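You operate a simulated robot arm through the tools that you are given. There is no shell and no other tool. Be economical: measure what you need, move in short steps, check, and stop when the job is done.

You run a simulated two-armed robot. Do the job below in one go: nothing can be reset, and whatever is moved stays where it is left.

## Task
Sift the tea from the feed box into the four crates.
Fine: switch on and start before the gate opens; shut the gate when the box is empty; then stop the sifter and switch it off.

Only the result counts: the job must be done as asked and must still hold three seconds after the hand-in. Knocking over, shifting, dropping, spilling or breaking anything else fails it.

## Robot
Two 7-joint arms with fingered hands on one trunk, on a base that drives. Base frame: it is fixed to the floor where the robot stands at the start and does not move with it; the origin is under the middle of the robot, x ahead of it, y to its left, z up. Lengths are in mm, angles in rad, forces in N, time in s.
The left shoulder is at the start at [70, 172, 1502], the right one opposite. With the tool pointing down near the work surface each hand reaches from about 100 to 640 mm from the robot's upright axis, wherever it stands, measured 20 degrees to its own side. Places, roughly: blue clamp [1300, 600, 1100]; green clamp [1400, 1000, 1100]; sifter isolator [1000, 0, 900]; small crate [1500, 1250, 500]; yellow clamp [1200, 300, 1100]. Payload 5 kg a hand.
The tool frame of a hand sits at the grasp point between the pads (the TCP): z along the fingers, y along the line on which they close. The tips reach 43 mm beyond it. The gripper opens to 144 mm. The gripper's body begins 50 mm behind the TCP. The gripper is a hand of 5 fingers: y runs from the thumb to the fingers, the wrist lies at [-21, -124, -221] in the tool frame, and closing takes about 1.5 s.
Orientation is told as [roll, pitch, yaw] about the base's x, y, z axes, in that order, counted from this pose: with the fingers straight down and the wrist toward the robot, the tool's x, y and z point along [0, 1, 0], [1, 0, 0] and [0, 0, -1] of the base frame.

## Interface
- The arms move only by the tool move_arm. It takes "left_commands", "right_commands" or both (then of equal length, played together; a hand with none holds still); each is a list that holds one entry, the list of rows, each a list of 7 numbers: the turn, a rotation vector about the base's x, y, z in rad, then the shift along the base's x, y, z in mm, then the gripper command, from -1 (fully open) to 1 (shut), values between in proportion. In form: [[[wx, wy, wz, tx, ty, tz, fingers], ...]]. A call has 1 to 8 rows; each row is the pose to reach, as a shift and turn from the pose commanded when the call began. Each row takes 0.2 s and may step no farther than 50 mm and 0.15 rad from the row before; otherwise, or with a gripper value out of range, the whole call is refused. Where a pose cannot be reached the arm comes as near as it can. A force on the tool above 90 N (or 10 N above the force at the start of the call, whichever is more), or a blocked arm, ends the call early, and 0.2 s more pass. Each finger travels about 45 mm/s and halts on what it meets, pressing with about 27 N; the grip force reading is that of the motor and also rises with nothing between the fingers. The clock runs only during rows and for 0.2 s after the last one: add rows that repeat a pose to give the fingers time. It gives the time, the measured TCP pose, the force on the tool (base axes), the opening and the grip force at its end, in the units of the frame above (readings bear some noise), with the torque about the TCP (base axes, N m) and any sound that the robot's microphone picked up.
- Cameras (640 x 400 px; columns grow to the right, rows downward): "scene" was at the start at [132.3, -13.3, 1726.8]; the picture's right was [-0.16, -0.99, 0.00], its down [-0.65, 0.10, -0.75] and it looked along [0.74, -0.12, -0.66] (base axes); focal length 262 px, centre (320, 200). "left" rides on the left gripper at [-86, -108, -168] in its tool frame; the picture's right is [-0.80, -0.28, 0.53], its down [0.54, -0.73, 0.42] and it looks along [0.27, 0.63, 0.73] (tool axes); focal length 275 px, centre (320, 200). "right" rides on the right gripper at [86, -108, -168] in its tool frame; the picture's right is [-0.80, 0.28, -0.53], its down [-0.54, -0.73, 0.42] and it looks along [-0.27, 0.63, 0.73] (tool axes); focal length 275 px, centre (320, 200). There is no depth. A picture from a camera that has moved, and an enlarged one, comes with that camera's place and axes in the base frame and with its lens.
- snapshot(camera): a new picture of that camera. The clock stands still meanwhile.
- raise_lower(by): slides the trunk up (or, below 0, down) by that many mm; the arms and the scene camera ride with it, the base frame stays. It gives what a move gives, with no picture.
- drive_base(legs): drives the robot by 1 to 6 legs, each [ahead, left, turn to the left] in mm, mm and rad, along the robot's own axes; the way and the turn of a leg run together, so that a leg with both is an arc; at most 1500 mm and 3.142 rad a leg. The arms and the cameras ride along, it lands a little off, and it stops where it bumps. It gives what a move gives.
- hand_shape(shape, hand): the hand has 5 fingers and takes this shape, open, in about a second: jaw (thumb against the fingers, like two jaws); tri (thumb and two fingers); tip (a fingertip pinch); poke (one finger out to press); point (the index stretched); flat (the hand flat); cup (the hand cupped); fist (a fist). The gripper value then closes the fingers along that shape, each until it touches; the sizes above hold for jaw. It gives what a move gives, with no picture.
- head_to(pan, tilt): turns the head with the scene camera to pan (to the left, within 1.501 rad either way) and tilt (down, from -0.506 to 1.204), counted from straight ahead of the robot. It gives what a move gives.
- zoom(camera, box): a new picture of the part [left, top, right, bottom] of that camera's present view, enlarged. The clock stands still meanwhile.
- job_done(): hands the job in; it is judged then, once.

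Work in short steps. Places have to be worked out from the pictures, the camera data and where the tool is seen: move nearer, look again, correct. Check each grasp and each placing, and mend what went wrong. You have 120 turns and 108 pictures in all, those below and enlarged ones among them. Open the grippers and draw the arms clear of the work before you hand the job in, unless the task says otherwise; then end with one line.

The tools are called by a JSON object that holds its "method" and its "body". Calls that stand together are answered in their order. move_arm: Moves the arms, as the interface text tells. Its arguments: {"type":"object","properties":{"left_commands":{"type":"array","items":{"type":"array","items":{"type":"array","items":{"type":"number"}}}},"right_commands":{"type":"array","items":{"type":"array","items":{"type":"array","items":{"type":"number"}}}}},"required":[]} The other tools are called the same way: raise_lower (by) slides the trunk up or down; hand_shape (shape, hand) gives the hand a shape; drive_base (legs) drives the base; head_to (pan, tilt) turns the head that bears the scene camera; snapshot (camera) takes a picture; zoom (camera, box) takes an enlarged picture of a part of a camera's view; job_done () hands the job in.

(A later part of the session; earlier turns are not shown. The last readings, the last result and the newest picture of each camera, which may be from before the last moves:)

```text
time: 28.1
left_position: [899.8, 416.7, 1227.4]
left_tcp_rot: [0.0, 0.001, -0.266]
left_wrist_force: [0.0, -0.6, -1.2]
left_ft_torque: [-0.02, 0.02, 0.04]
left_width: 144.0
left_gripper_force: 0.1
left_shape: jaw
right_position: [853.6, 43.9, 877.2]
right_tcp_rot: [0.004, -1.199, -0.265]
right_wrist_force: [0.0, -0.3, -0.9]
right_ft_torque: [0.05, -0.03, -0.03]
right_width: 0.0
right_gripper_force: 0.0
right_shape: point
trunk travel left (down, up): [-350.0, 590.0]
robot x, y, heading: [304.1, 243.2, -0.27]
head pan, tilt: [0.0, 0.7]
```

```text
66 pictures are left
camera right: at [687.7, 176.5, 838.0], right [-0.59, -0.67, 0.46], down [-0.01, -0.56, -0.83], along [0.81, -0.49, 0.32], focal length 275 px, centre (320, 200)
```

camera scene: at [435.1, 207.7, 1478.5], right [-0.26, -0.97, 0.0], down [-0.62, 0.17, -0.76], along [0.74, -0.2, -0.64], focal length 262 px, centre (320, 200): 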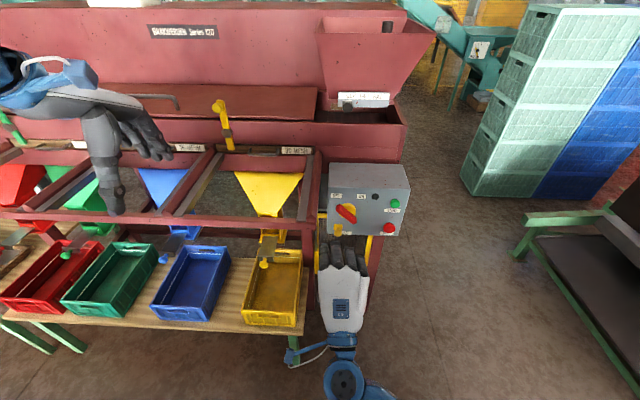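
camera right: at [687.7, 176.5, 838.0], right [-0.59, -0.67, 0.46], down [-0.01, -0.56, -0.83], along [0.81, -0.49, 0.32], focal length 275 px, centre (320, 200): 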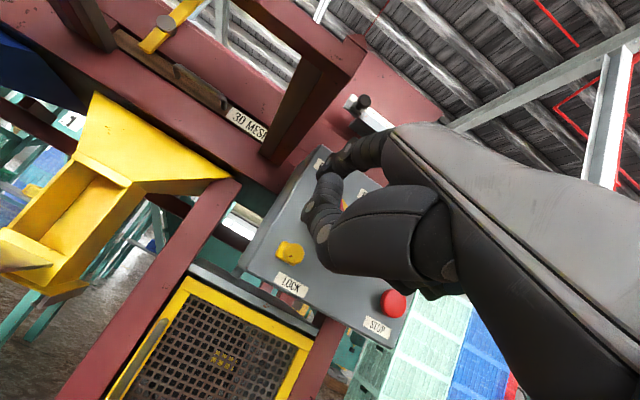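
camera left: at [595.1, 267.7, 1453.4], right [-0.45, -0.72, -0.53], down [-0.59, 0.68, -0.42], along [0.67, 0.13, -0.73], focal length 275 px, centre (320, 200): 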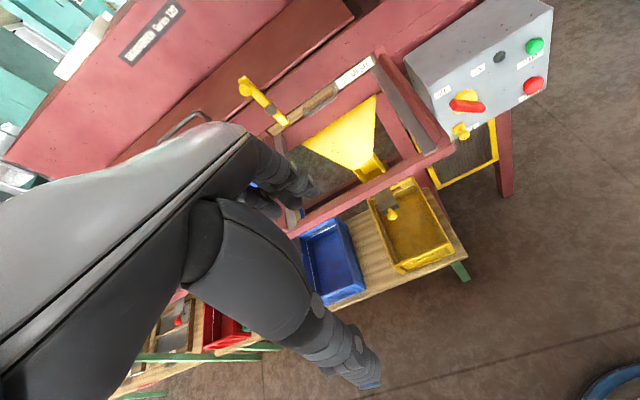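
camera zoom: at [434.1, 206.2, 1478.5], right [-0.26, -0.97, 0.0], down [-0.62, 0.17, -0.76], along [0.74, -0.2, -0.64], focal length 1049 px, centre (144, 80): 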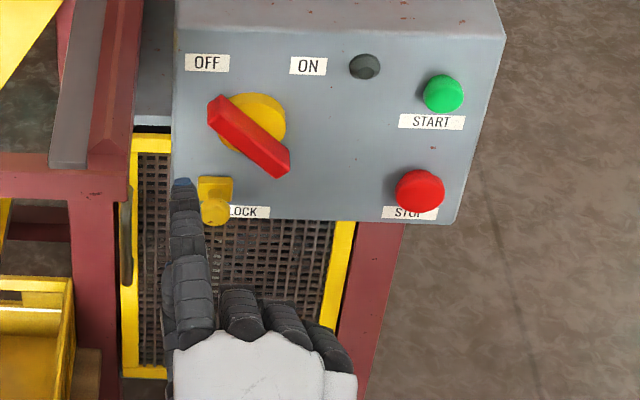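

The tip is where predicted (left of the handle). I advance 52 mm so the finger overlaps the handle in depth.

{"method": "move_arm", "body": {"right_commands": [[[0, 0, 0, 25, -6.7, 0, 1], [0, 0, 0, 50.2, -13.4, 0, 1], [0, 0, 0, 50.2, -13.4, 0, 1]]]}}

{"method": "zoom", "body": {"camera": "scene", "box": [300, 180, 428, 280]}}

{"method": "zoom", "body": {"camera": "right", "box": [240, 100, 440, 350]}}

```text
time: 28.9
left_position: [901.2, 415.4, 1227.3]
left_tcp_rot: [0.001, 0.001, -0.266]
left_wrist_force: [-0.9, 0.1, 0.2]
left_ft_torque: [0.0, -0.01, 0.0]
left_width: 143.8
left_gripper_force: 0.0
left_shape: jaw
right_position: [904.6, 30.5, 872.8]
right_tcp_rot: [0.005, -1.199, -0.264]
right_wrist_force: [-0.8, 0.5, 0.0]
right_ft_torque: [0.01, -0.01, -0.02]
right_width: 0.0
right_gripper_force: 0.0
right_shape: point
trunk travel left (down, up): [-350.0, 590.0]
robot x, y, heading: [303.7, 240.6, -0.264]
head pan, tilt: [0.0, 0.7]
```

```text
4.00 times, centred on (364, 230) of scene
camera zoom: at [433.7, 205.9, 1478.5], right [-0.26, -0.97, 0.0], down [-0.62, 0.17, -0.77], along [0.74, -0.2, -0.64], focal length 1049 px, centre (144, 80)
```

zoom: 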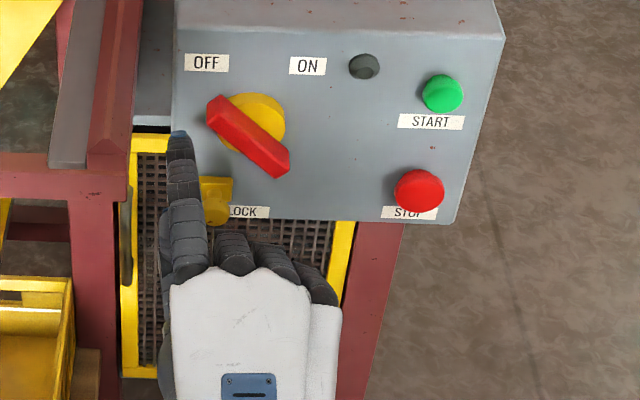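

```text
1.60 times, centred on (340, 225) of right
camera zoom: at [738.8, 163.5, 833.8], right [-0.59, -0.67, 0.46], down [-0.01, -0.56, -0.83], along [0.81, -0.49, 0.32], focal length 440 px, centre (288, 160)
```

zoom: 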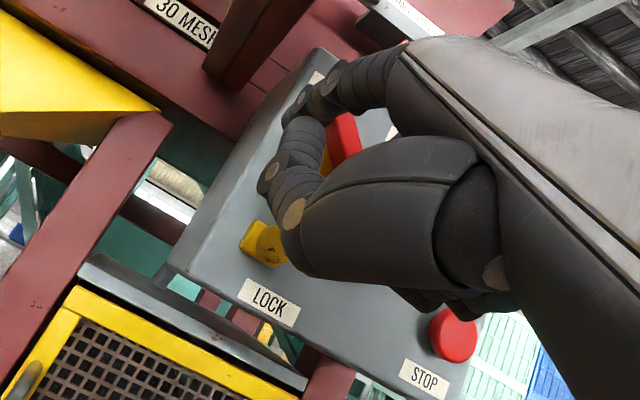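

Clear of contact and overlapping the handle in depth. Now I sweep the finger on an arc, up and right, to turn the handle clockwise to ON.

{"method": "move_arm", "body": {"right_commands": [[[0, 0, 0, -3.1, -11.6, 15, 1], [0, 0, 0, -4.4, -16.4, 30, 1], [0, 0, 0, -7.2, -27, 41, 1], [0, 0, 0, -10.8, -40.6, 49, 1], [0, 0, 0, -14.4, -54.1, 49, 1], [0, 0, 0, -16.5, -62, 47, 1], [0, 0, 0, -16.5, -62, 47, 1]]]}}

{"method": "zoom", "body": {"camera": "scene", "box": [300, 180, 428, 280]}}

```text
time: 30.5
left_position: [900.6, 415.9, 1226.4]
left_tcp_rot: [0.0, 0.001, -0.266]
left_wrist_force: [-0.1, -0.1, 0.4]
left_ft_torque: [-0.04, -0.01, -0.02]
left_width: 143.8
left_gripper_force: 0.1
left_shape: jaw
right_position: [890.7, -31.6, 921.8]
right_tcp_rot: [0.003, -1.198, -0.264]
right_wrist_force: [0.5, -0.2, -0.3]
right_ft_torque: [-0.02, -0.01, -0.04]
right_width: 0.1
right_gripper_force: 0.1
right_shape: point
trunk travel left (down, up): [-350.0, 590.0]
robot x, y, heading: [304.0, 238.1, -0.262]
head pan, tilt: [0.0, 0.7]
```

```text
4.00 times, centred on (364, 230) of scene
camera zoom: at [434.5, 206.3, 1478.4], right [-0.26, -0.97, 0.0], down [-0.62, 0.17, -0.76], along [0.74, -0.2, -0.64], focal length 1049 px, centre (144, 80)
```

zoom: 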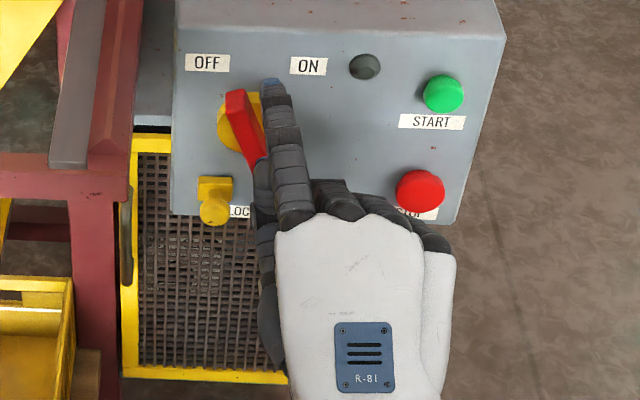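

The handle turned only part way (near vertical) and the finger slipped off over it. I back off, go left again, and re-engage deeper.

{"method": "move_arm", "body": {"right_commands": [[[0, 0, 0, -43.5, 11.6, 0, 1], [0, 0, 0, -34, 47, -8, 1], [0, 0, 0, -28, 69.5, -15, 1], [0, 0, 0, 0, 62, -15, 1], [0, 0, 0, 23, 56, -15, 1], [0, 0, 0, 23, 56, -15, 1]]]}}

{"method": "zoom", "body": {"camera": "scene", "box": [300, 180, 428, 280]}}

{"method": "zoom", "body": {"camera": "right", "box": [240, 100, 440, 350]}}

```text
time: 31.9
left_position: [900.2, 416.9, 1227.5]
left_tcp_rot: [0.001, 0.002, -0.266]
left_wrist_force: [-0.4, -0.3, -0.1]
left_ft_torque: [-0.01, -0.02, 0.0]
left_width: 143.9
left_gripper_force: 0.1
left_shape: jaw
right_position: [910.9, 25.5, 906.6]
right_tcp_rot: [0.005, -1.198, -0.265]
right_wrist_force: [-0.8, 0.1, -0.4]
right_ft_torque: [-0.02, 0.02, 0.01]
right_width: 136.3
right_gripper_force: 0.1
right_shape: point
trunk travel left (down, up): [-350.0, 590.0]
robot x, y, heading: [306.6, 237.5, -0.271]
head pan, tilt: [0.0, 0.7]
```

```text
4.00 times, centred on (364, 230) of scene
camera zoom: at [433.3, 205.9, 1478.6], right [-0.26, -0.97, 0.0], down [-0.62, 0.17, -0.77], along [0.74, -0.2, -0.64], focal length 1049 px, centre (144, 80)
```

zoom: 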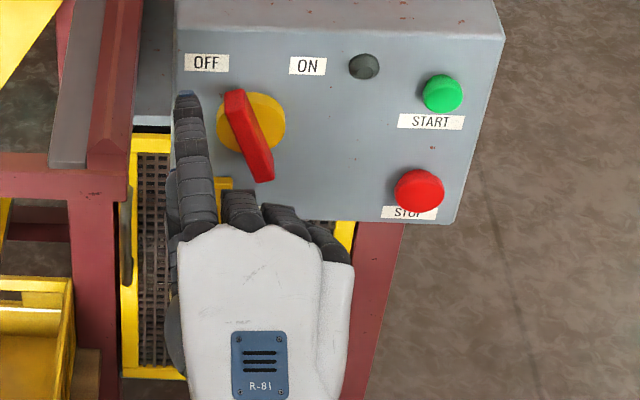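

```text
1.60 times, centred on (340, 225) of right
camera zoom: at [744.2, 157.3, 867.1], right [-0.59, -0.67, 0.46], down [-0.01, -0.56, -0.83], along [0.81, -0.49, 0.32], focal length 440 px, centre (288, 160)
```

zoom: 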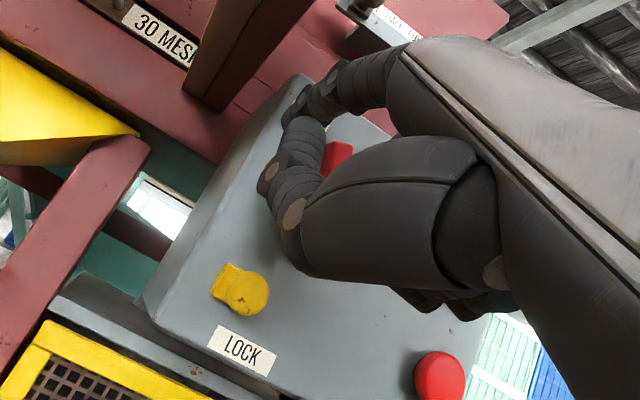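

The finger is now beside the handle and 6 mm deeper. I push right on a tighter radius to finish the turn.

{"method": "move_arm", "body": {"right_commands": [[[0, 0, 0, 3.3, -7.1, 0, 1], [0, 0, 0, -1.9, -26.4, 0, 1], [0, 0, 0, -3.2, -31.2, 4, 1], [0, 0, 0, -4.5, -36.1, 6, 1], [0, 0, 0, -6, -41.9, 7, 1], [0, 0, 0, -7.4, -47.1, 7, 1], [0, 0, 0, -9.1, -53.5, 5, 1], [0, 0, 0, -9.1, -53.5, 5, 1]]]}}

{"method": "zoom", "body": {"camera": "scene", "box": [300, 180, 428, 280]}}

```text
time: 33.7
left_position: [899.9, 415.6, 1226.9]
left_tcp_rot: [0.0, 0.002, -0.265]
left_wrist_force: [0.6, 0.2, 0.1]
left_ft_torque: [0.0, -0.02, 0.03]
left_width: 144.1
left_gripper_force: 0.0
left_shape: jaw
right_position: [902.9, -26.8, 911.1]
right_tcp_rot: [0.005, -1.2, -0.263]
right_wrist_force: [-1.2, 3.2, 0.9]
right_ft_torque: [-0.23, -0.17, 0.17]
right_width: 0.1
right_gripper_force: 0.0
right_shape: point
trunk travel left (down, up): [-350.0, 590.0]
robot x, y, heading: [304.3, 240.4, -0.261]
head pan, tilt: [0.0, 0.7]
```

```text
4.00 times, centred on (364, 230) of scene
camera zoom: at [434.2, 206.6, 1478.5], right [-0.26, -0.97, 0.0], down [-0.62, 0.17, -0.76], along [0.74, -0.2, -0.64], focal length 1049 px, centre (144, 80)
```

zoom: 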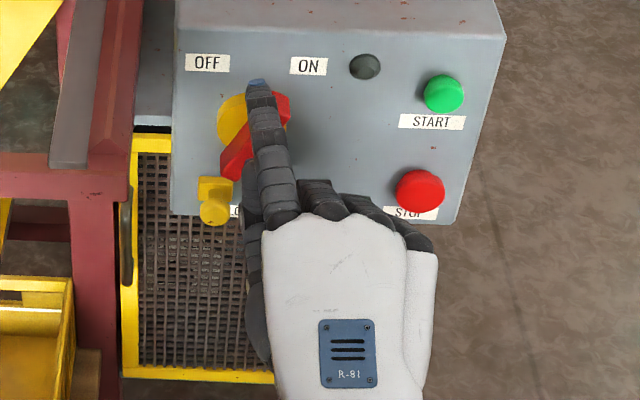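

The handle is at about ON with the finger still in contact. I press a bit further against the stop, then retract and check.

{"method": "move_arm", "body": {"right_commands": [[[0, 0, 0, -1.5, -5.5, -3, 1], [0, 0, 0, -2.6, -9.7, -8, 1], [0, 0, 0, -2.6, -9.7, -8, 1], [0, 0, 0, 0, 0, 5, 1], [0, 0, 0, -43, 12, 5, 1], [0, 0, 0, -67, 18, 0, 1]]]}}

{"method": "zoom", "body": {"camera": "scene", "box": [300, 180, 428, 280]}}

```text
time: 35.1
left_position: [901.8, 415.3, 1227.9]
left_tcp_rot: [-0.001, 0.003, -0.263]
left_wrist_force: [-0.3, 0.2, 0.6]
left_ft_torque: [0.01, 0.01, 0.03]
left_width: 144.0
left_gripper_force: 0.0
left_shape: jaw
right_position: [835.6, -11.0, 911.7]
right_tcp_rot: [0.004, -1.2, -0.265]
right_wrist_force: [1.5, 0.5, 0.2]
right_ft_torque: [0.01, 0.0, -0.02]
right_width: 0.1
right_gripper_force: 0.0
right_shape: point
trunk travel left (down, up): [-350.0, 590.0]
robot x, y, heading: [304.7, 240.5, -0.271]
head pan, tilt: [0.0, 0.7]
```

```text
4.00 times, centred on (364, 230) of scene
camera zoom: at [434.5, 205.6, 1478.4], right [-0.26, -0.97, 0.0], down [-0.62, 0.17, -0.76], along [0.74, -0.2, -0.64], focal length 1049 px, centre (144, 80)
```

zoom: 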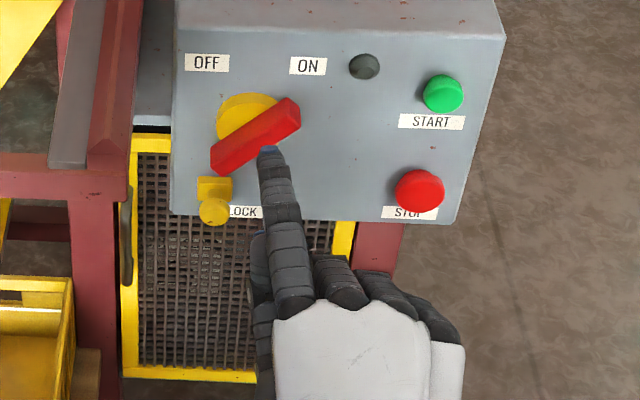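

The isolator is at ON (mirror image of OFF). Next I move the finger in front of START, still 45 mm off.

{"method": "move_arm", "body": {"right_commands": [[[0, 0, 0, -11, -41, 5, 1], [0, 0, 0, -22, -82, 10, 1], [0, 0, 0, -32.8, -123.2, 13, 1], [0, 0, 0, -32.8, -123.2, 13, 1]]]}}

{"method": "zoom", "body": {"camera": "scene", "box": [300, 180, 428, 280]}}

```text
time: 36.1
left_position: [901.7, 416.1, 1227.0]
left_tcp_rot: [0.002, 0.002, -0.264]
left_wrist_force: [0.1, 0.4, -0.2]
left_ft_torque: [-0.01, -0.01, 0.02]
left_width: 143.9
left_gripper_force: 0.2
left_shape: jaw
right_position: [804.7, -131.7, 923.8]
right_tcp_rot: [0.003, -1.197, -0.264]
right_wrist_force: [0.0, 0.6, 0.5]
right_ft_torque: [0.0, -0.04, -0.02]
right_width: 0.0
right_gripper_force: 0.0
right_shape: point
trunk travel left (down, up): [-350.0, 590.0]
robot x, y, heading: [303.5, 241.0, -0.259]
head pan, tilt: [0.0, 0.7]
```

```text
4.00 times, centred on (364, 230) of scene
camera zoom: at [434.7, 206.5, 1478.4], right [-0.26, -0.97, 0.0], down [-0.62, 0.17, -0.76], along [0.74, -0.2, -0.64], focal length 1049 px, centre (144, 80)
```

zoom: 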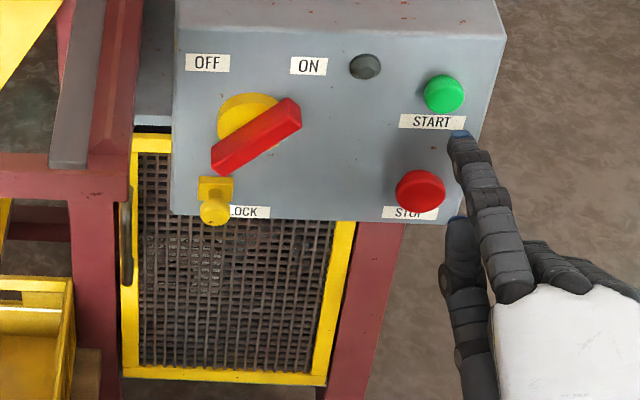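

Tip is aligned with START (prediction and picture agree within ~4 mm). I push forward to press it, then withdraw.

{"method": "move_arm", "body": {"right_commands": [[[0, 0, 0, 19.3, -5.1, 3, 1], [0, 0, 0, 38.6, -10.3, 3, 1], [0, 0, 0, 46.4, -12.3, 3, 1], [0, 0, 0, 54.1, -14.4, 3, 1], [0, 0, 0, 58, -15.4, 3, 1], [0, 0, 0, 38.6, -10.3, 3, 1], [0, 0, 0, 0, 0, 3, 1]]]}}

{"method": "zoom", "body": {"camera": "scene", "box": [300, 180, 428, 280]}}

```text
time: 37.7
left_position: [900.1, 419.8, 1228.1]
left_tcp_rot: [-0.002, -0.001, -0.264]
left_wrist_force: [0.2, 1.1, -0.8]
left_ft_torque: [-0.12, -0.05, -0.02]
left_width: 144.0
left_gripper_force: 0.0
left_shape: jaw
right_position: [804.1, -129.9, 927.2]
right_tcp_rot: [-0.009, -1.201, -0.253]
right_wrist_force: [0.6, 1.4, 0.1]
right_ft_torque: [-0.02, 0.07, 0.0]
right_width: 136.2
right_gripper_force: 0.0
right_shape: point
trunk travel left (down, up): [-350.0, 590.0]
robot x, y, heading: [301.2, 240.0, -0.264]
head pan, tilt: [0.0, 0.7]
heard: click
```

```text
4.00 times, centred on (364, 230) of scene
camera zoom: at [433.0, 209.4, 1478.7], right [-0.26, -0.97, 0.0], down [-0.62, 0.17, -0.77], along [0.74, -0.2, -0.64], focal length 1049 px, centre (144, 80)
```

zoom: 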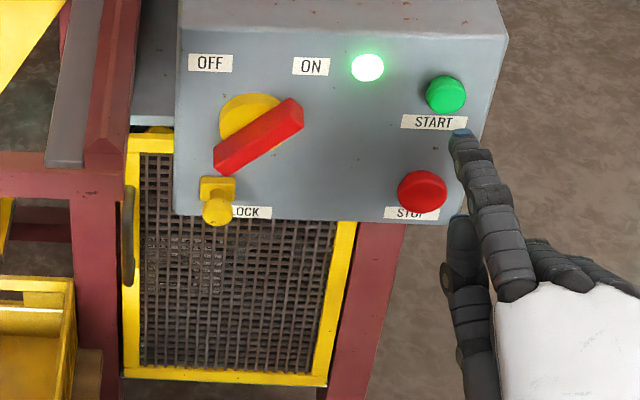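

The lamp lit green with a click: the sifter is on. Now for the gate: I raise the trunk 300 mm (hands ride clear in front) so I can also look into the feed box.

{"method": "raise_lower", "body": {"by": 300}}

{"method": "snapshot", "body": {"camera": "scene"}}

{"method": "snapshot", "body": {"camera": "left"}}

```text
time: 40.7
left_position: [901.4, 415.5, 1526.4]
left_tcp_rot: [0.0, 0.002, -0.266]
left_wrist_force: [0.7, -0.1, -0.3]
left_ft_torque: [-0.01, 0.0, -0.04]
left_width: 143.8
left_gripper_force: 0.0
left_shape: jaw
right_position: [805.3, -133.4, 1226.1]
right_tcp_rot: [0.004, -1.199, -0.264]
right_wrist_force: [0.6, 1.1, -0.3]
right_ft_torque: [-0.03, 0.0, 0.0]
right_width: 136.6
right_gripper_force: 0.1
right_shape: point
trunk travel left (down, up): [-650.0, 290.0]
robot x, y, heading: [308.6, 242.8, -0.264]
head pan, tilt: [0.0, 0.7]
```

```text
56 pictures are left
camera scene: at [434.5, 206.1, 1778.4], right [-0.26, -0.97, 0.0], down [-0.62, 0.17, -0.76], along [0.74, -0.2, -0.64], focal length 262 px, centre (320, 200)
```

scene: 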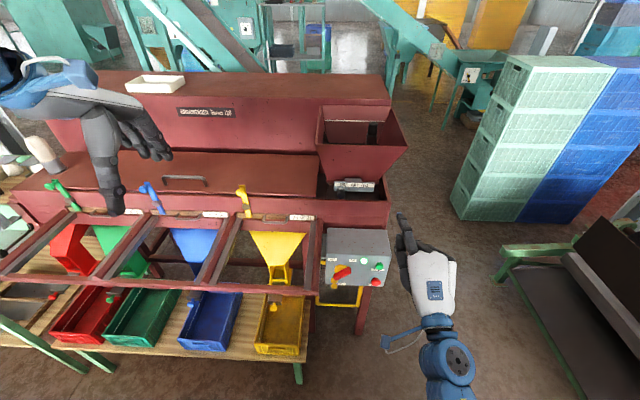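

```text
55 pictures are left
camera left: at [772.4, 361.8, 1694.9], right [-0.48, -0.69, -0.53], down [-0.56, 0.71, -0.42], along [0.67, 0.09, -0.73], focal length 275 px, centre (320, 200)
```

left: 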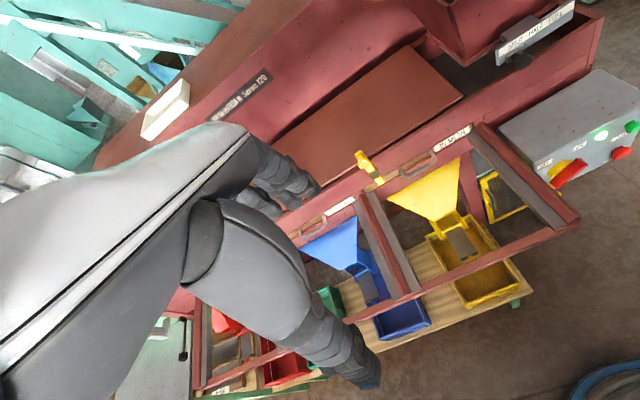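

The left camera can look into the feed box if moved right. I move the left hand to the right/higher, and the right hand to the left of the gate knob at a standoff.

{"method": "move_arm", "body": {"right_commands": [[[0, 0, 0, 7.5, 28, -15, 1], [0, 0, 0, 15, 56, -30, 1], [0, 0, 0, 22.5, 84, -45, 1], [0, 0, 0, 30, 112, -60, 1], [0, 0, 0, 37.5, 140, -75, 1], [0, 0, 0, 45, 168, -89, 1]]], "left_commands": [[[0, 0, 0, 17, -42, 9, -1], [0, 0, 0, 33, -83, 18, -1], [0, 0, 0, 50, -125, 27, -1], [0, 0, 0, 67, -167, 36, -1], [0, 0, 0, 83, -208, 45, -1], [0, 0, 0, 100, -250, 50, -1]]]}}

{"method": "snapshot", "body": {"camera": "left"}}

{"method": "snapshot", "body": {"camera": "scene"}}

```text
time: 41.5
left_position: [950.3, 283.6, 1556.4]
left_tcp_rot: [0.008, 0.005, -0.26]
left_wrist_force: [-1.5, 3.2, 0.8]
left_ft_torque: [-0.32, -0.03, 0.05]
left_width: 143.9
left_gripper_force: 0.0
left_shape: jaw
right_position: [824.7, -85.5, 1180.6]
right_tcp_rot: [-0.427, -1.185, 0.215]
right_wrist_force: [0.7, 2.0, 1.2]
right_ft_torque: [-0.04, 0.15, -0.17]
right_width: 136.6
right_gripper_force: 0.0
right_shape: point
trunk travel left (down, up): [-650.0, 290.0]
robot x, y, heading: [309.2, 241.6, -0.262]
head pan, tilt: [0.0, 0.7]
stopped in row 4 (right hand): the arm was blocked; the commanded pose is now the measured one
```

```text
54 pictures are left
camera left: at [822.4, 227.3, 1722.4], right [-0.48, -0.69, -0.54], down [-0.56, 0.72, -0.41], along [0.67, 0.1, -0.73], focal length 275 px, centre (320, 200)
```

left: 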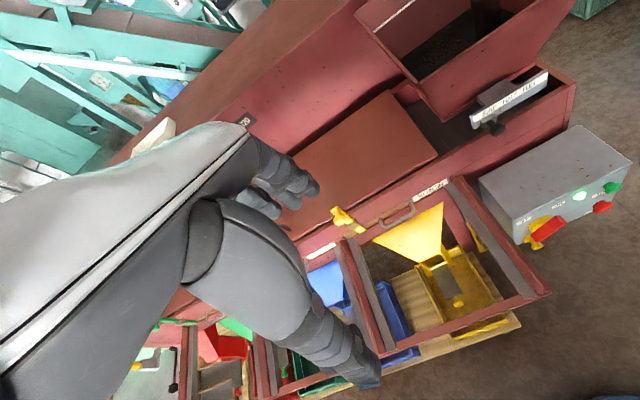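

```text
53 pictures are left
camera scene: at [437.1, 189.5, 1780.0], right [-0.26, -0.97, -0.01], down [-0.62, 0.17, -0.76], along [0.74, -0.19, -0.65], focal length 262 px, centre (320, 200)
```

scene: 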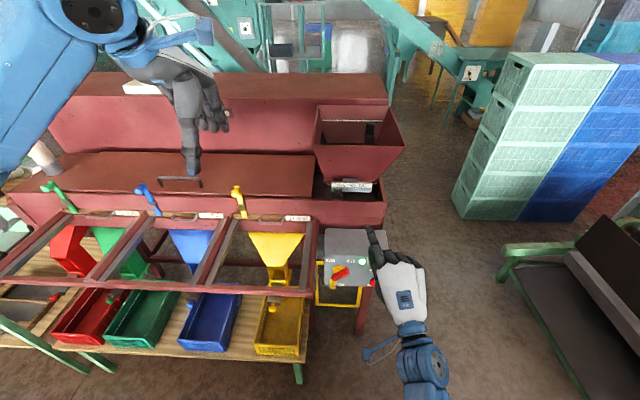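

The right arm was blocked mid-way and rolled ~10°. I move it forward first (opening the elbow) with the roll corrected, then lateral.

{"method": "move_arm", "body": {"right_commands": [[[0.04, -0.01, -0.016, 29, -7.7, 0, 1], [0.08, -0.021, -0.031, 58, -15.4, 0, 1], [0.12, -0.031, -0.047, 76, 0, -10, 1], [0.16, -0.042, -0.063, 84, 30, -20, 1], [0.16, -0.042, -0.063, 92, 60, -30, 1]]]}}

{"method": "snapshot", "body": {"camera": "scene"}}

```text
time: 42.7
left_position: [956.0, 299.1, 1548.6]
left_tcp_rot: [-0.001, 0.006, -0.263]
left_wrist_force: [0.3, 0.2, 0.0]
left_ft_torque: [0.02, -0.01, 0.01]
left_width: 143.9
left_gripper_force: 0.0
left_shape: jaw
right_position: [919.0, -66.0, 1154.8]
right_tcp_rot: [-0.466, -1.223, 0.222]
right_wrist_force: [-0.5, 1.0, -0.1]
right_ft_torque: [-0.01, -0.02, 0.0]
right_width: 136.4
right_gripper_force: 0.0
right_shape: point
trunk travel left (down, up): [-650.0, 290.0]
robot x, y, heading: [302.9, 240.4, -0.267]
head pan, tilt: [0.0, 0.7]
stopped in row 5 (right hand): the arm was blocked; the commanded pose is now the measured one
```

```text
52 pictures are left
camera scene: at [444.0, 208.0, 1777.1], right [-0.26, -0.97, 0.0], down [-0.63, 0.17, -0.76], along [0.73, -0.2, -0.65], focal length 262 px, centre (320, 200)
```

scene: 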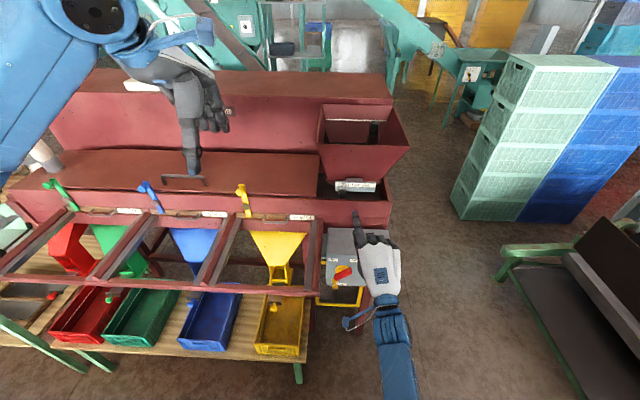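

The arm is near a joint limit sideways, but its orientation is usable. Instead of straining it, I shift the base 66 mm left so the tip lands left of the gate knob, still well in front.

{"method": "drive_base", "body": {"legs": [[0, 66, 0]]}}

{"method": "move_arm", "body": {"right_commands": [[[0, 0, 0, 10, -2.6, -8, 1], [0, 0, 0, 20, -5.2, -17, 1], [0, 0, 0, 20, -5.2, -17, 1]]]}}

{"method": "zoom", "body": {"camera": "scene", "box": [290, 90, 450, 250]}}

{"method": "snapshot", "body": {"camera": "left"}}

```text
time: 43.7
left_position: [974.0, 359.1, 1549.3]
left_tcp_rot: [-0.001, 0.008, -0.264]
left_wrist_force: [-0.4, -0.3, 0.4]
left_ft_torque: [-0.02, 0.02, -0.02]
left_width: 144.1
left_gripper_force: 0.1
left_shape: jaw
right_position: [935.5, -4.5, 1152.9]
right_tcp_rot: [-0.455, -1.217, 0.212]
right_wrist_force: [-0.3, 0.4, -0.1]
right_ft_torque: [0.01, 0.0, -0.03]
right_width: 136.3
right_gripper_force: 0.1
right_shape: point
trunk travel left (down, up): [-650.0, 290.0]
robot x, y, heading: [319.7, 302.5, -0.265]
head pan, tilt: [0.0, 0.7]
```

```text
time: 44.5
left_position: [965.7, 358.8, 1552.3]
left_tcp_rot: [0.0, 0.003, -0.264]
left_wrist_force: [-0.1, 0.3, -0.6]
left_ft_torque: [-0.03, 0.0, 0.02]
left_width: 144.1
left_gripper_force: 0.0
left_shape: jaw
right_position: [946.7, -8.0, 1140.1]
right_tcp_rot: [-0.459, -1.221, 0.216]
right_wrist_force: [0.0, 0.8, -0.7]
right_ft_torque: [0.01, 0.01, -0.04]
right_width: 136.2
right_gripper_force: 0.0
right_shape: point
trunk travel left (down, up): [-650.0, 290.0]
robot x, y, heading: [321.7, 303.2, -0.263]
head pan, tilt: [0.0, 0.7]
```

```text
2.50 times, centred on (370, 170) of scene
camera zoom: at [453.3, 268.9, 1778.3], right [-0.26, -0.97, 0.0], down [-0.62, 0.17, -0.76], along [0.74, -0.2, -0.64], focal length 656 px, centre (195, 275)
```

zoom: 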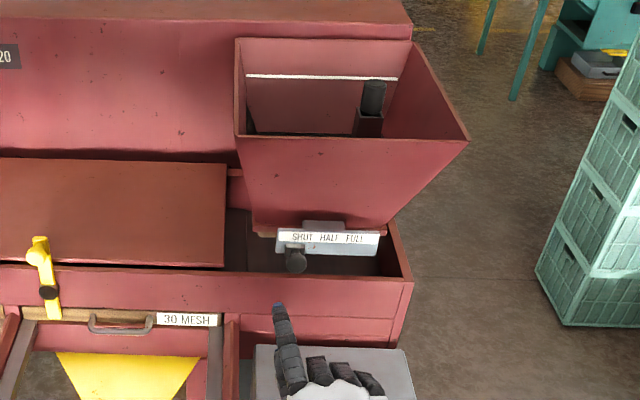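

```text
50 pictures are left
camera left: at [838.2, 304.6, 1719.8], right [-0.48, -0.69, -0.53], down [-0.56, 0.71, -0.42], along [0.67, 0.09, -0.73], focal length 275 px, centre (320, 200)
```

left: 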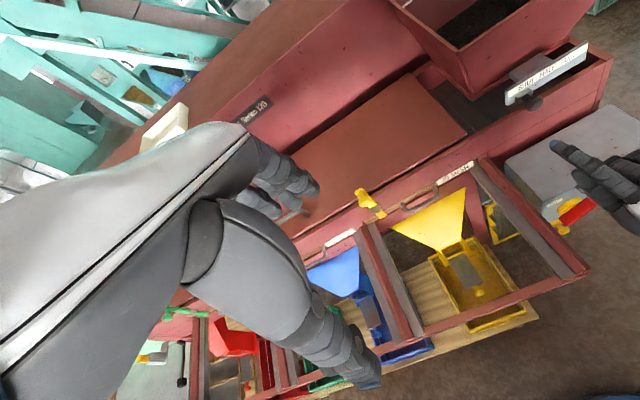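

Tip at [1014,9,1214], knob at [1091,-45,1216]: the finger is 32 mm to the left of the knob and at its height. I advance 105 mm alongside the knob.

{"method": "move_arm", "body": {"right_commands": [[[0, 0, 0, 34, -9, 0, 1], [0, 0, 0, 68, -18, 0, 1], [0, 0, 0, 101.5, -27, 0, 1], [0, 0, 0, 101.5, -27, 0, 1]]]}}

{"method": "zoom", "body": {"camera": "scene", "box": [310, 110, 438, 210]}}

{"method": "zoom", "body": {"camera": "left", "box": [420, 0, 640, 200]}}

```text
time: 45.5
left_position: [963.9, 358.6, 1551.8]
left_tcp_rot: [0.0, 0.003, -0.265]
left_wrist_force: [-0.8, 0.6, 0.6]
left_ft_torque: [0.0, 0.0, 0.02]
left_width: 143.9
left_gripper_force: 0.0
left_shape: jaw
right_position: [1046.6, -36.2, 1141.2]
right_tcp_rot: [-0.461, -1.223, 0.216]
right_wrist_force: [0.0, 1.0, 0.7]
right_ft_torque: [0.04, -0.02, 0.02]
right_width: 136.3
right_gripper_force: 0.1
right_shape: point
trunk travel left (down, up): [-650.0, 290.0]
robot x, y, heading: [322.2, 303.3, -0.263]
head pan, tilt: [0.0, 0.7]
```

```text
4.00 times, centred on (374, 160) of scene
camera zoom: at [450.6, 268.2, 1778.5], right [-0.26, -0.97, 0.0], down [-0.62, 0.17, -0.77], along [0.74, -0.2, -0.64], focal length 1049 px, centre (104, 360)
```

zoom: 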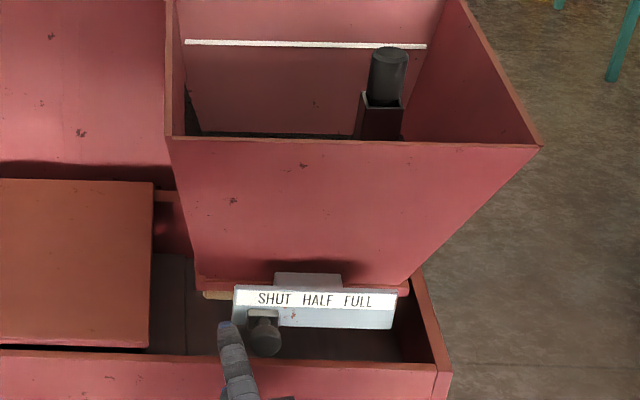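

```text
2.00 times, centred on (530, 100) of left
camera zoom: at [835.4, 304.0, 1720.7], right [-0.48, -0.69, -0.53], down [-0.56, 0.71, -0.42], along [0.67, 0.09, -0.73], focal length 551 px, centre (-100, 400)
```

zoom: 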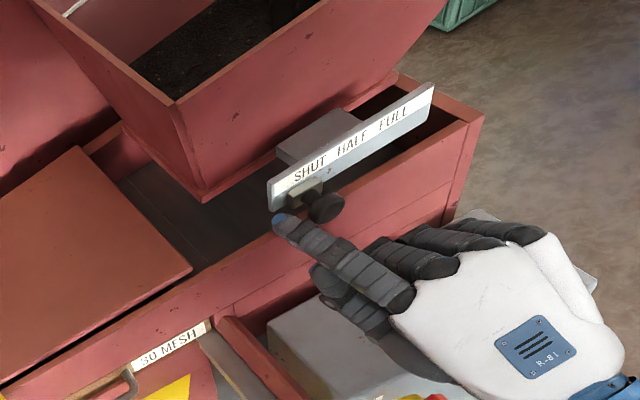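

Tea is visible in the box and the finger sits left of the knob's stem. I push the knob right by about one label step (to HALF).

{"method": "move_arm", "body": {"right_commands": [[[0, 0, 0, -3.3, -12.6, 0, 1], [0, 0, 0, -6.7, -25, 0, 1], [0, 0, 0, -9.5, -36, 0, 1], [0, 0, 0, -12.1, -45.4, 0, 1]]]}}

{"method": "zoom", "body": {"camera": "scene", "box": [310, 110, 438, 210]}}

{"method": "zoom", "body": {"camera": "left", "box": [420, 0, 640, 200]}}

```text
time: 46.5
left_position: [964.3, 358.3, 1552.7]
left_tcp_rot: [0.001, 0.0, -0.267]
left_wrist_force: [0.5, 0.0, 0.1]
left_ft_torque: [0.02, -0.03, 0.0]
left_width: 143.9
left_gripper_force: 0.1
left_shape: jaw
right_position: [1034.8, -82.9, 1139.7]
right_tcp_rot: [-0.458, -1.222, 0.217]
right_wrist_force: [-1.3, 2.4, 0.1]
right_ft_torque: [-0.13, -0.11, 0.09]
right_width: 0.2
right_gripper_force: 0.0
right_shape: point
trunk travel left (down, up): [-650.0, 290.0]
robot x, y, heading: [320.1, 303.9, -0.259]
head pan, tilt: [0.0, 0.7]
```

```text
4.00 times, centred on (374, 160) of scene
camera zoom: at [451.1, 268.2, 1778.5], right [-0.26, -0.97, 0.0], down [-0.62, 0.17, -0.76], along [0.74, -0.2, -0.64], focal length 1049 px, centre (104, 360)
```

zoom: 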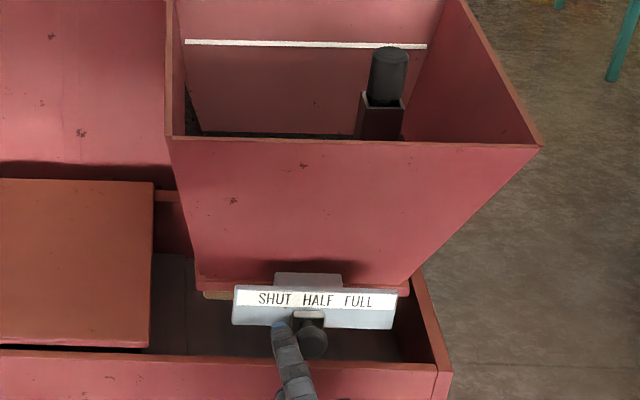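

```text
2.00 times, centred on (530, 100) of left
camera zoom: at [835.9, 304.0, 1720.5], right [-0.48, -0.69, -0.53], down [-0.56, 0.71, -0.42], along [0.67, 0.09, -0.73], focal length 551 px, centre (-100, 400)
```

zoom: 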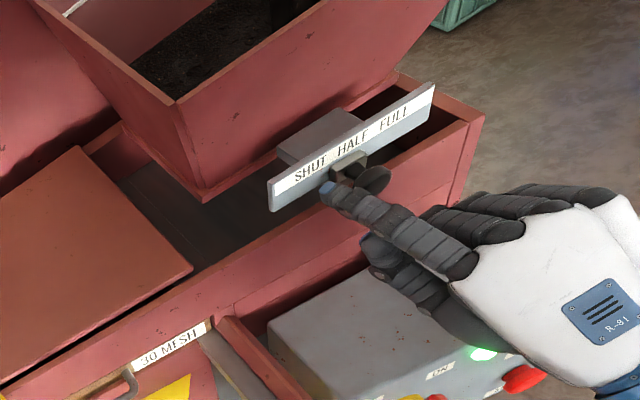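

The knob is at HALF. I back the finger out and bring it round to the knob's right side, ready to shut, while tea runs.

{"method": "move_arm", "body": {"right_commands": [[[0, 0, 0, -24, 6.5, 0, 1], [0, 0, 0, -53, 14, 0, 1], [0, 0, 0, -63, -22, 0, 1], [0, 0, 0, -73, -60, 0, 1], [0, 0, 0, -73, -60, 0, 1], [0, 0, 0, -73, -60, 0, 1]]]}}

{"method": "zoom", "body": {"camera": "scene", "box": [310, 110, 438, 210]}}

{"method": "snapshot", "body": {"camera": "left"}}

```text
time: 47.9
left_position: [965.7, 358.9, 1553.8]
left_tcp_rot: [0.001, 0.002, -0.262]
left_wrist_force: [0.6, 0.3, -1.0]
left_ft_torque: [0.02, 0.0, -0.02]
left_width: 144.2
left_gripper_force: 0.0
left_shape: jaw
right_position: [966.3, -141.0, 1136.7]
right_tcp_rot: [-0.461, -1.223, 0.216]
right_wrist_force: [1.0, -0.4, 0.0]
right_ft_torque: [-0.01, 0.02, -0.03]
right_width: 0.0
right_gripper_force: 0.0
right_shape: point
trunk travel left (down, up): [-650.0, 290.0]
robot x, y, heading: [324.0, 302.3, -0.262]
head pan, tilt: [0.0, 0.7]
```

```text
4.00 times, centred on (374, 160) of scene
camera zoom: at [451.9, 269.2, 1778.4], right [-0.26, -0.97, 0.0], down [-0.62, 0.17, -0.76], along [0.74, -0.2, -0.64], focal length 1049 px, centre (104, 360)
```

zoom: 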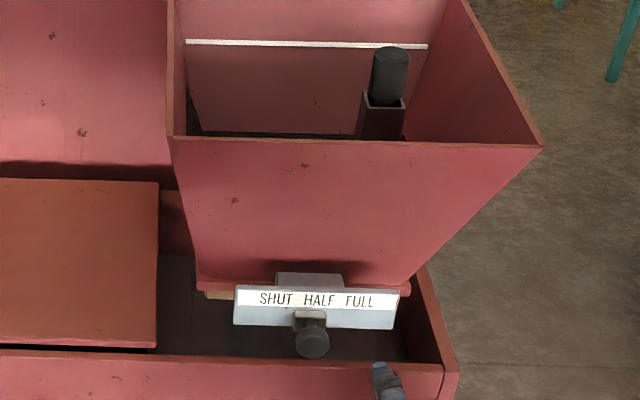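

```text
44 pictures are left
camera left: at [836.7, 305.1, 1720.3], right [-0.48, -0.69, -0.53], down [-0.56, 0.71, -0.42], along [0.67, 0.09, -0.73], focal length 275 px, centre (320, 200)
```

left: 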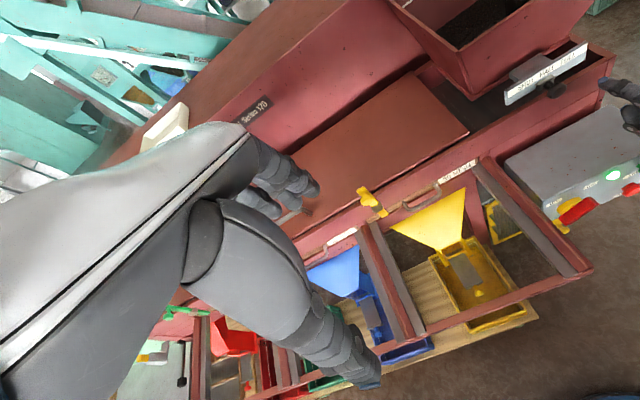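

Gate at HALF. I shift the left hand so its camera looks deeper into the box, waiting meanwhile.

{"method": "move_arm", "body": {"left_commands": [[[0, 0, 0, 0, -40, 10, -1], [0, 0, 0, 0, -80, 20, -1], [0, 0, 0, 0, -120, 30, -1], [0, 0, 0, 0, -160, 40, -1], [0, 0, 0, 0, -200, 50, -1], [0, 0, 0, 0, -200, 50, -1], [0, 0, 0, 0, -200, 50, -1], [0, 0, 0, 0, -200, 50, -1]]]}}

{"method": "snapshot", "body": {"camera": "left"}}

{"method": "snapshot", "body": {"camera": "scene"}}

```text
time: 49.7
left_position: [966.9, 156.8, 1602.3]
left_tcp_rot: [0.001, 0.004, -0.266]
left_wrist_force: [0.7, 0.1, -0.7]
left_ft_torque: [0.04, 0.0, 0.02]
left_width: 144.0
left_gripper_force: 0.0
left_shape: jaw
right_position: [965.7, -143.4, 1136.5]
right_tcp_rot: [-0.454, -1.223, 0.213]
right_wrist_force: [-1.0, -0.3, 0.1]
right_ft_torque: [0.0, -0.03, 0.02]
right_width: 0.0
right_gripper_force: 0.0
right_shape: point
trunk travel left (down, up): [-650.0, 290.0]
robot x, y, heading: [320.7, 303.7, -0.26]
head pan, tilt: [0.0, 0.7]
```

```text
43 pictures are left
camera left: at [838.7, 102.2, 1770.0], right [-0.48, -0.69, -0.53], down [-0.56, 0.71, -0.42], along [0.67, 0.1, -0.73], focal length 275 px, centre (320, 200)
```

left: 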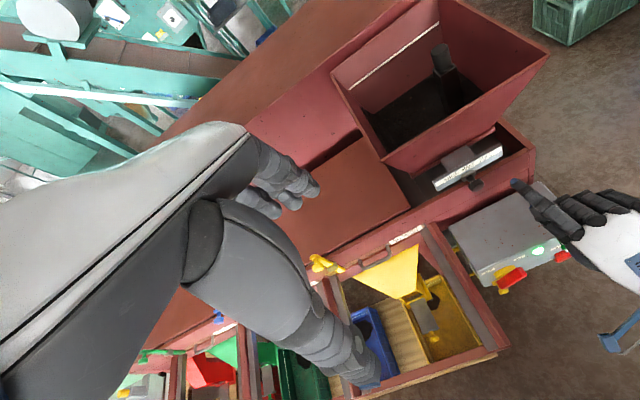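

```text
42 pictures are left
camera scene: at [451.4, 266.2, 1778.4], right [-0.26, -0.97, 0.0], down [-0.62, 0.17, -0.76], along [0.74, -0.2, -0.64], focal length 262 px, centre (320, 200)
```

scene: 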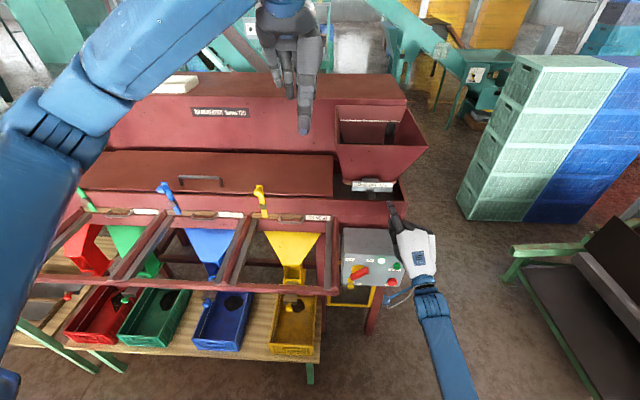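

Tea is landing in the crates. I check the box level, and whether anything misses the crates.

{"method": "zoom", "body": {"camera": "left", "box": [320, 0, 560, 200]}}

{"method": "zoom", "body": {"camera": "scene", "box": [60, 250, 340, 380]}}

```text
2.00 times, centred on (440, 100) of left
camera zoom: at [838.7, 102.2, 1770.0], right [-0.48, -0.69, -0.53], down [-0.56, 0.71, -0.42], along [0.67, 0.1, -0.73], focal length 551 px, centre (80, 400)
```

zoom: 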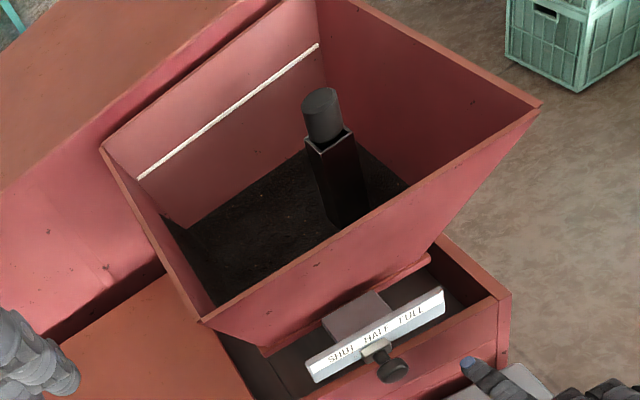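

```text
2.29 times, centred on (200, 315) of scene
camera zoom: at [451.4, 266.2, 1778.4], right [-0.26, -0.97, 0.0], down [-0.62, 0.17, -0.76], along [0.74, -0.2, -0.64], focal length 599 px, centre (594, -63)
```

zoom: 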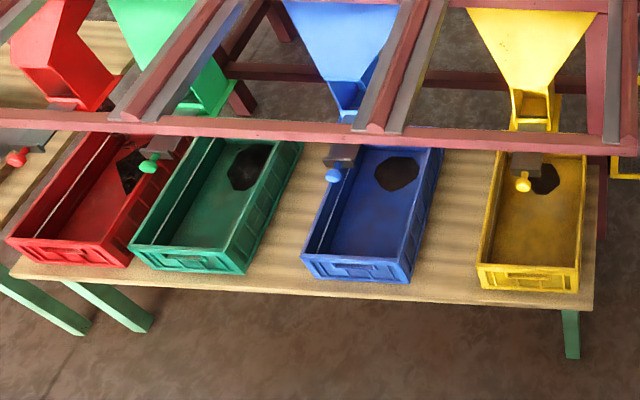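

All four crates are receiving tea with no spill visible. I advance the finger beside the knob's right side and wait.

{"method": "move_arm", "body": {"right_commands": [[[0, 0, 0, 22, -6, 2, 1], [0, 0, 0, 45, -12, 3, 1], [0, 0, 0, 45, -12, 3, 1], [0, 0, 0, 45, -12, 3, 1], [0, 0, 0, 45, -12, 3, 1], [0, 0, 0, 45, -12, 3, 1], [0, 0, 0, 45, -12, 3, 1], [0, 0, 0, 45, -12, 3, 1]]]}}

{"method": "move_arm", "body": {"right_commands": [[[0, 0, 0, 0, 0, 0, 1], [0, 0, 0, 0, 0, 0, 1], [0, 0, 0, 0, 0, 0, 1], [0, 0, 0, 0, 0, 0, 1], [0, 0, 0, 0, 0, 0, 1], [0, 0, 0, 0, 0, 0, 1], [0, 0, 0, 0, 0, 0, 1], [0, 0, 0, 0, 0, 0, 1]]]}}

{"method": "zoom", "body": {"camera": "left", "box": [320, 0, 560, 200]}}

{"method": "zoom", "body": {"camera": "scene", "box": [60, 250, 340, 380]}}

```text
time: 51.5
left_position: [966.7, 159.1, 1603.6]
left_tcp_rot: [-0.001, 0.004, -0.265]
left_wrist_force: [0.2, 0.1, 0.1]
left_ft_torque: [0.0, 0.01, 0.01]
left_width: 143.9
left_gripper_force: 0.1
left_shape: jaw
right_position: [1009.4, -154.0, 1140.6]
right_tcp_rot: [-0.456, -1.224, 0.214]
right_wrist_force: [0.2, 0.8, -0.2]
right_ft_torque: [-0.01, 0.0, 0.01]
right_width: 0.0
right_gripper_force: 0.1
right_shape: point
trunk travel left (down, up): [-650.0, 290.0]
robot x, y, heading: [323.2, 303.0, -0.263]
head pan, tilt: [0.0, 0.7]
```

```text
time: 53.3
left_position: [967.6, 159.2, 1602.8]
left_tcp_rot: [-0.001, 0.002, -0.265]
left_wrist_force: [0.0, 0.1, 0.5]
left_ft_torque: [0.03, 0.0, -0.01]
left_width: 144.1
left_gripper_force: 0.1
left_shape: jaw
right_position: [1009.3, -152.9, 1140.7]
right_tcp_rot: [-0.46, -1.223, 0.217]
right_wrist_force: [0.0, 0.4, 0.3]
right_ft_torque: [-0.01, 0.0, 0.0]
right_width: 0.0
right_gripper_force: 0.1
right_shape: point
trunk travel left (down, up): [-650.0, 290.0]
robot x, y, heading: [321.4, 306.1, -0.264]
head pan, tilt: [0.0, 0.7]
```

```text
2.00 times, centred on (440, 100) of left
camera zoom: at [838.8, 104.3, 1770.3], right [-0.48, -0.69, -0.53], down [-0.56, 0.71, -0.42], along [0.67, 0.09, -0.73], focal length 551 px, centre (80, 400)
```

zoom: 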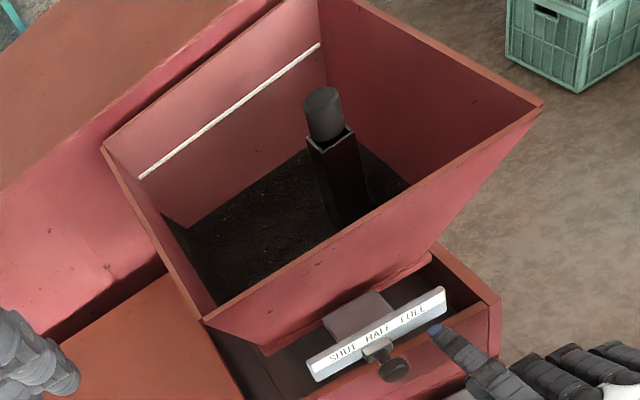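

```text
2.29 times, centred on (200, 315) of scene
camera zoom: at [451.5, 268.0, 1778.4], right [-0.26, -0.97, 0.0], down [-0.62, 0.17, -0.76], along [0.74, -0.2, -0.64], focal length 599 px, centre (594, -63)
```

zoom: 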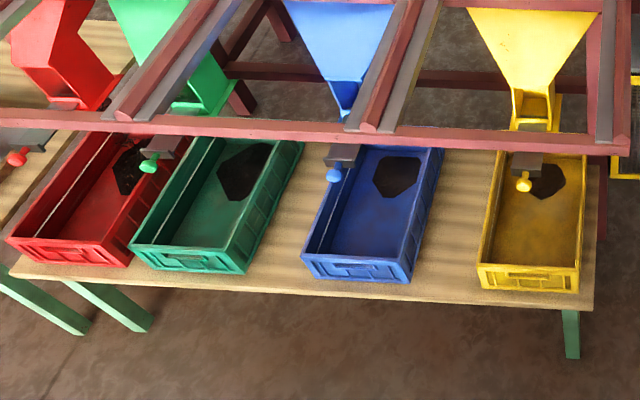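

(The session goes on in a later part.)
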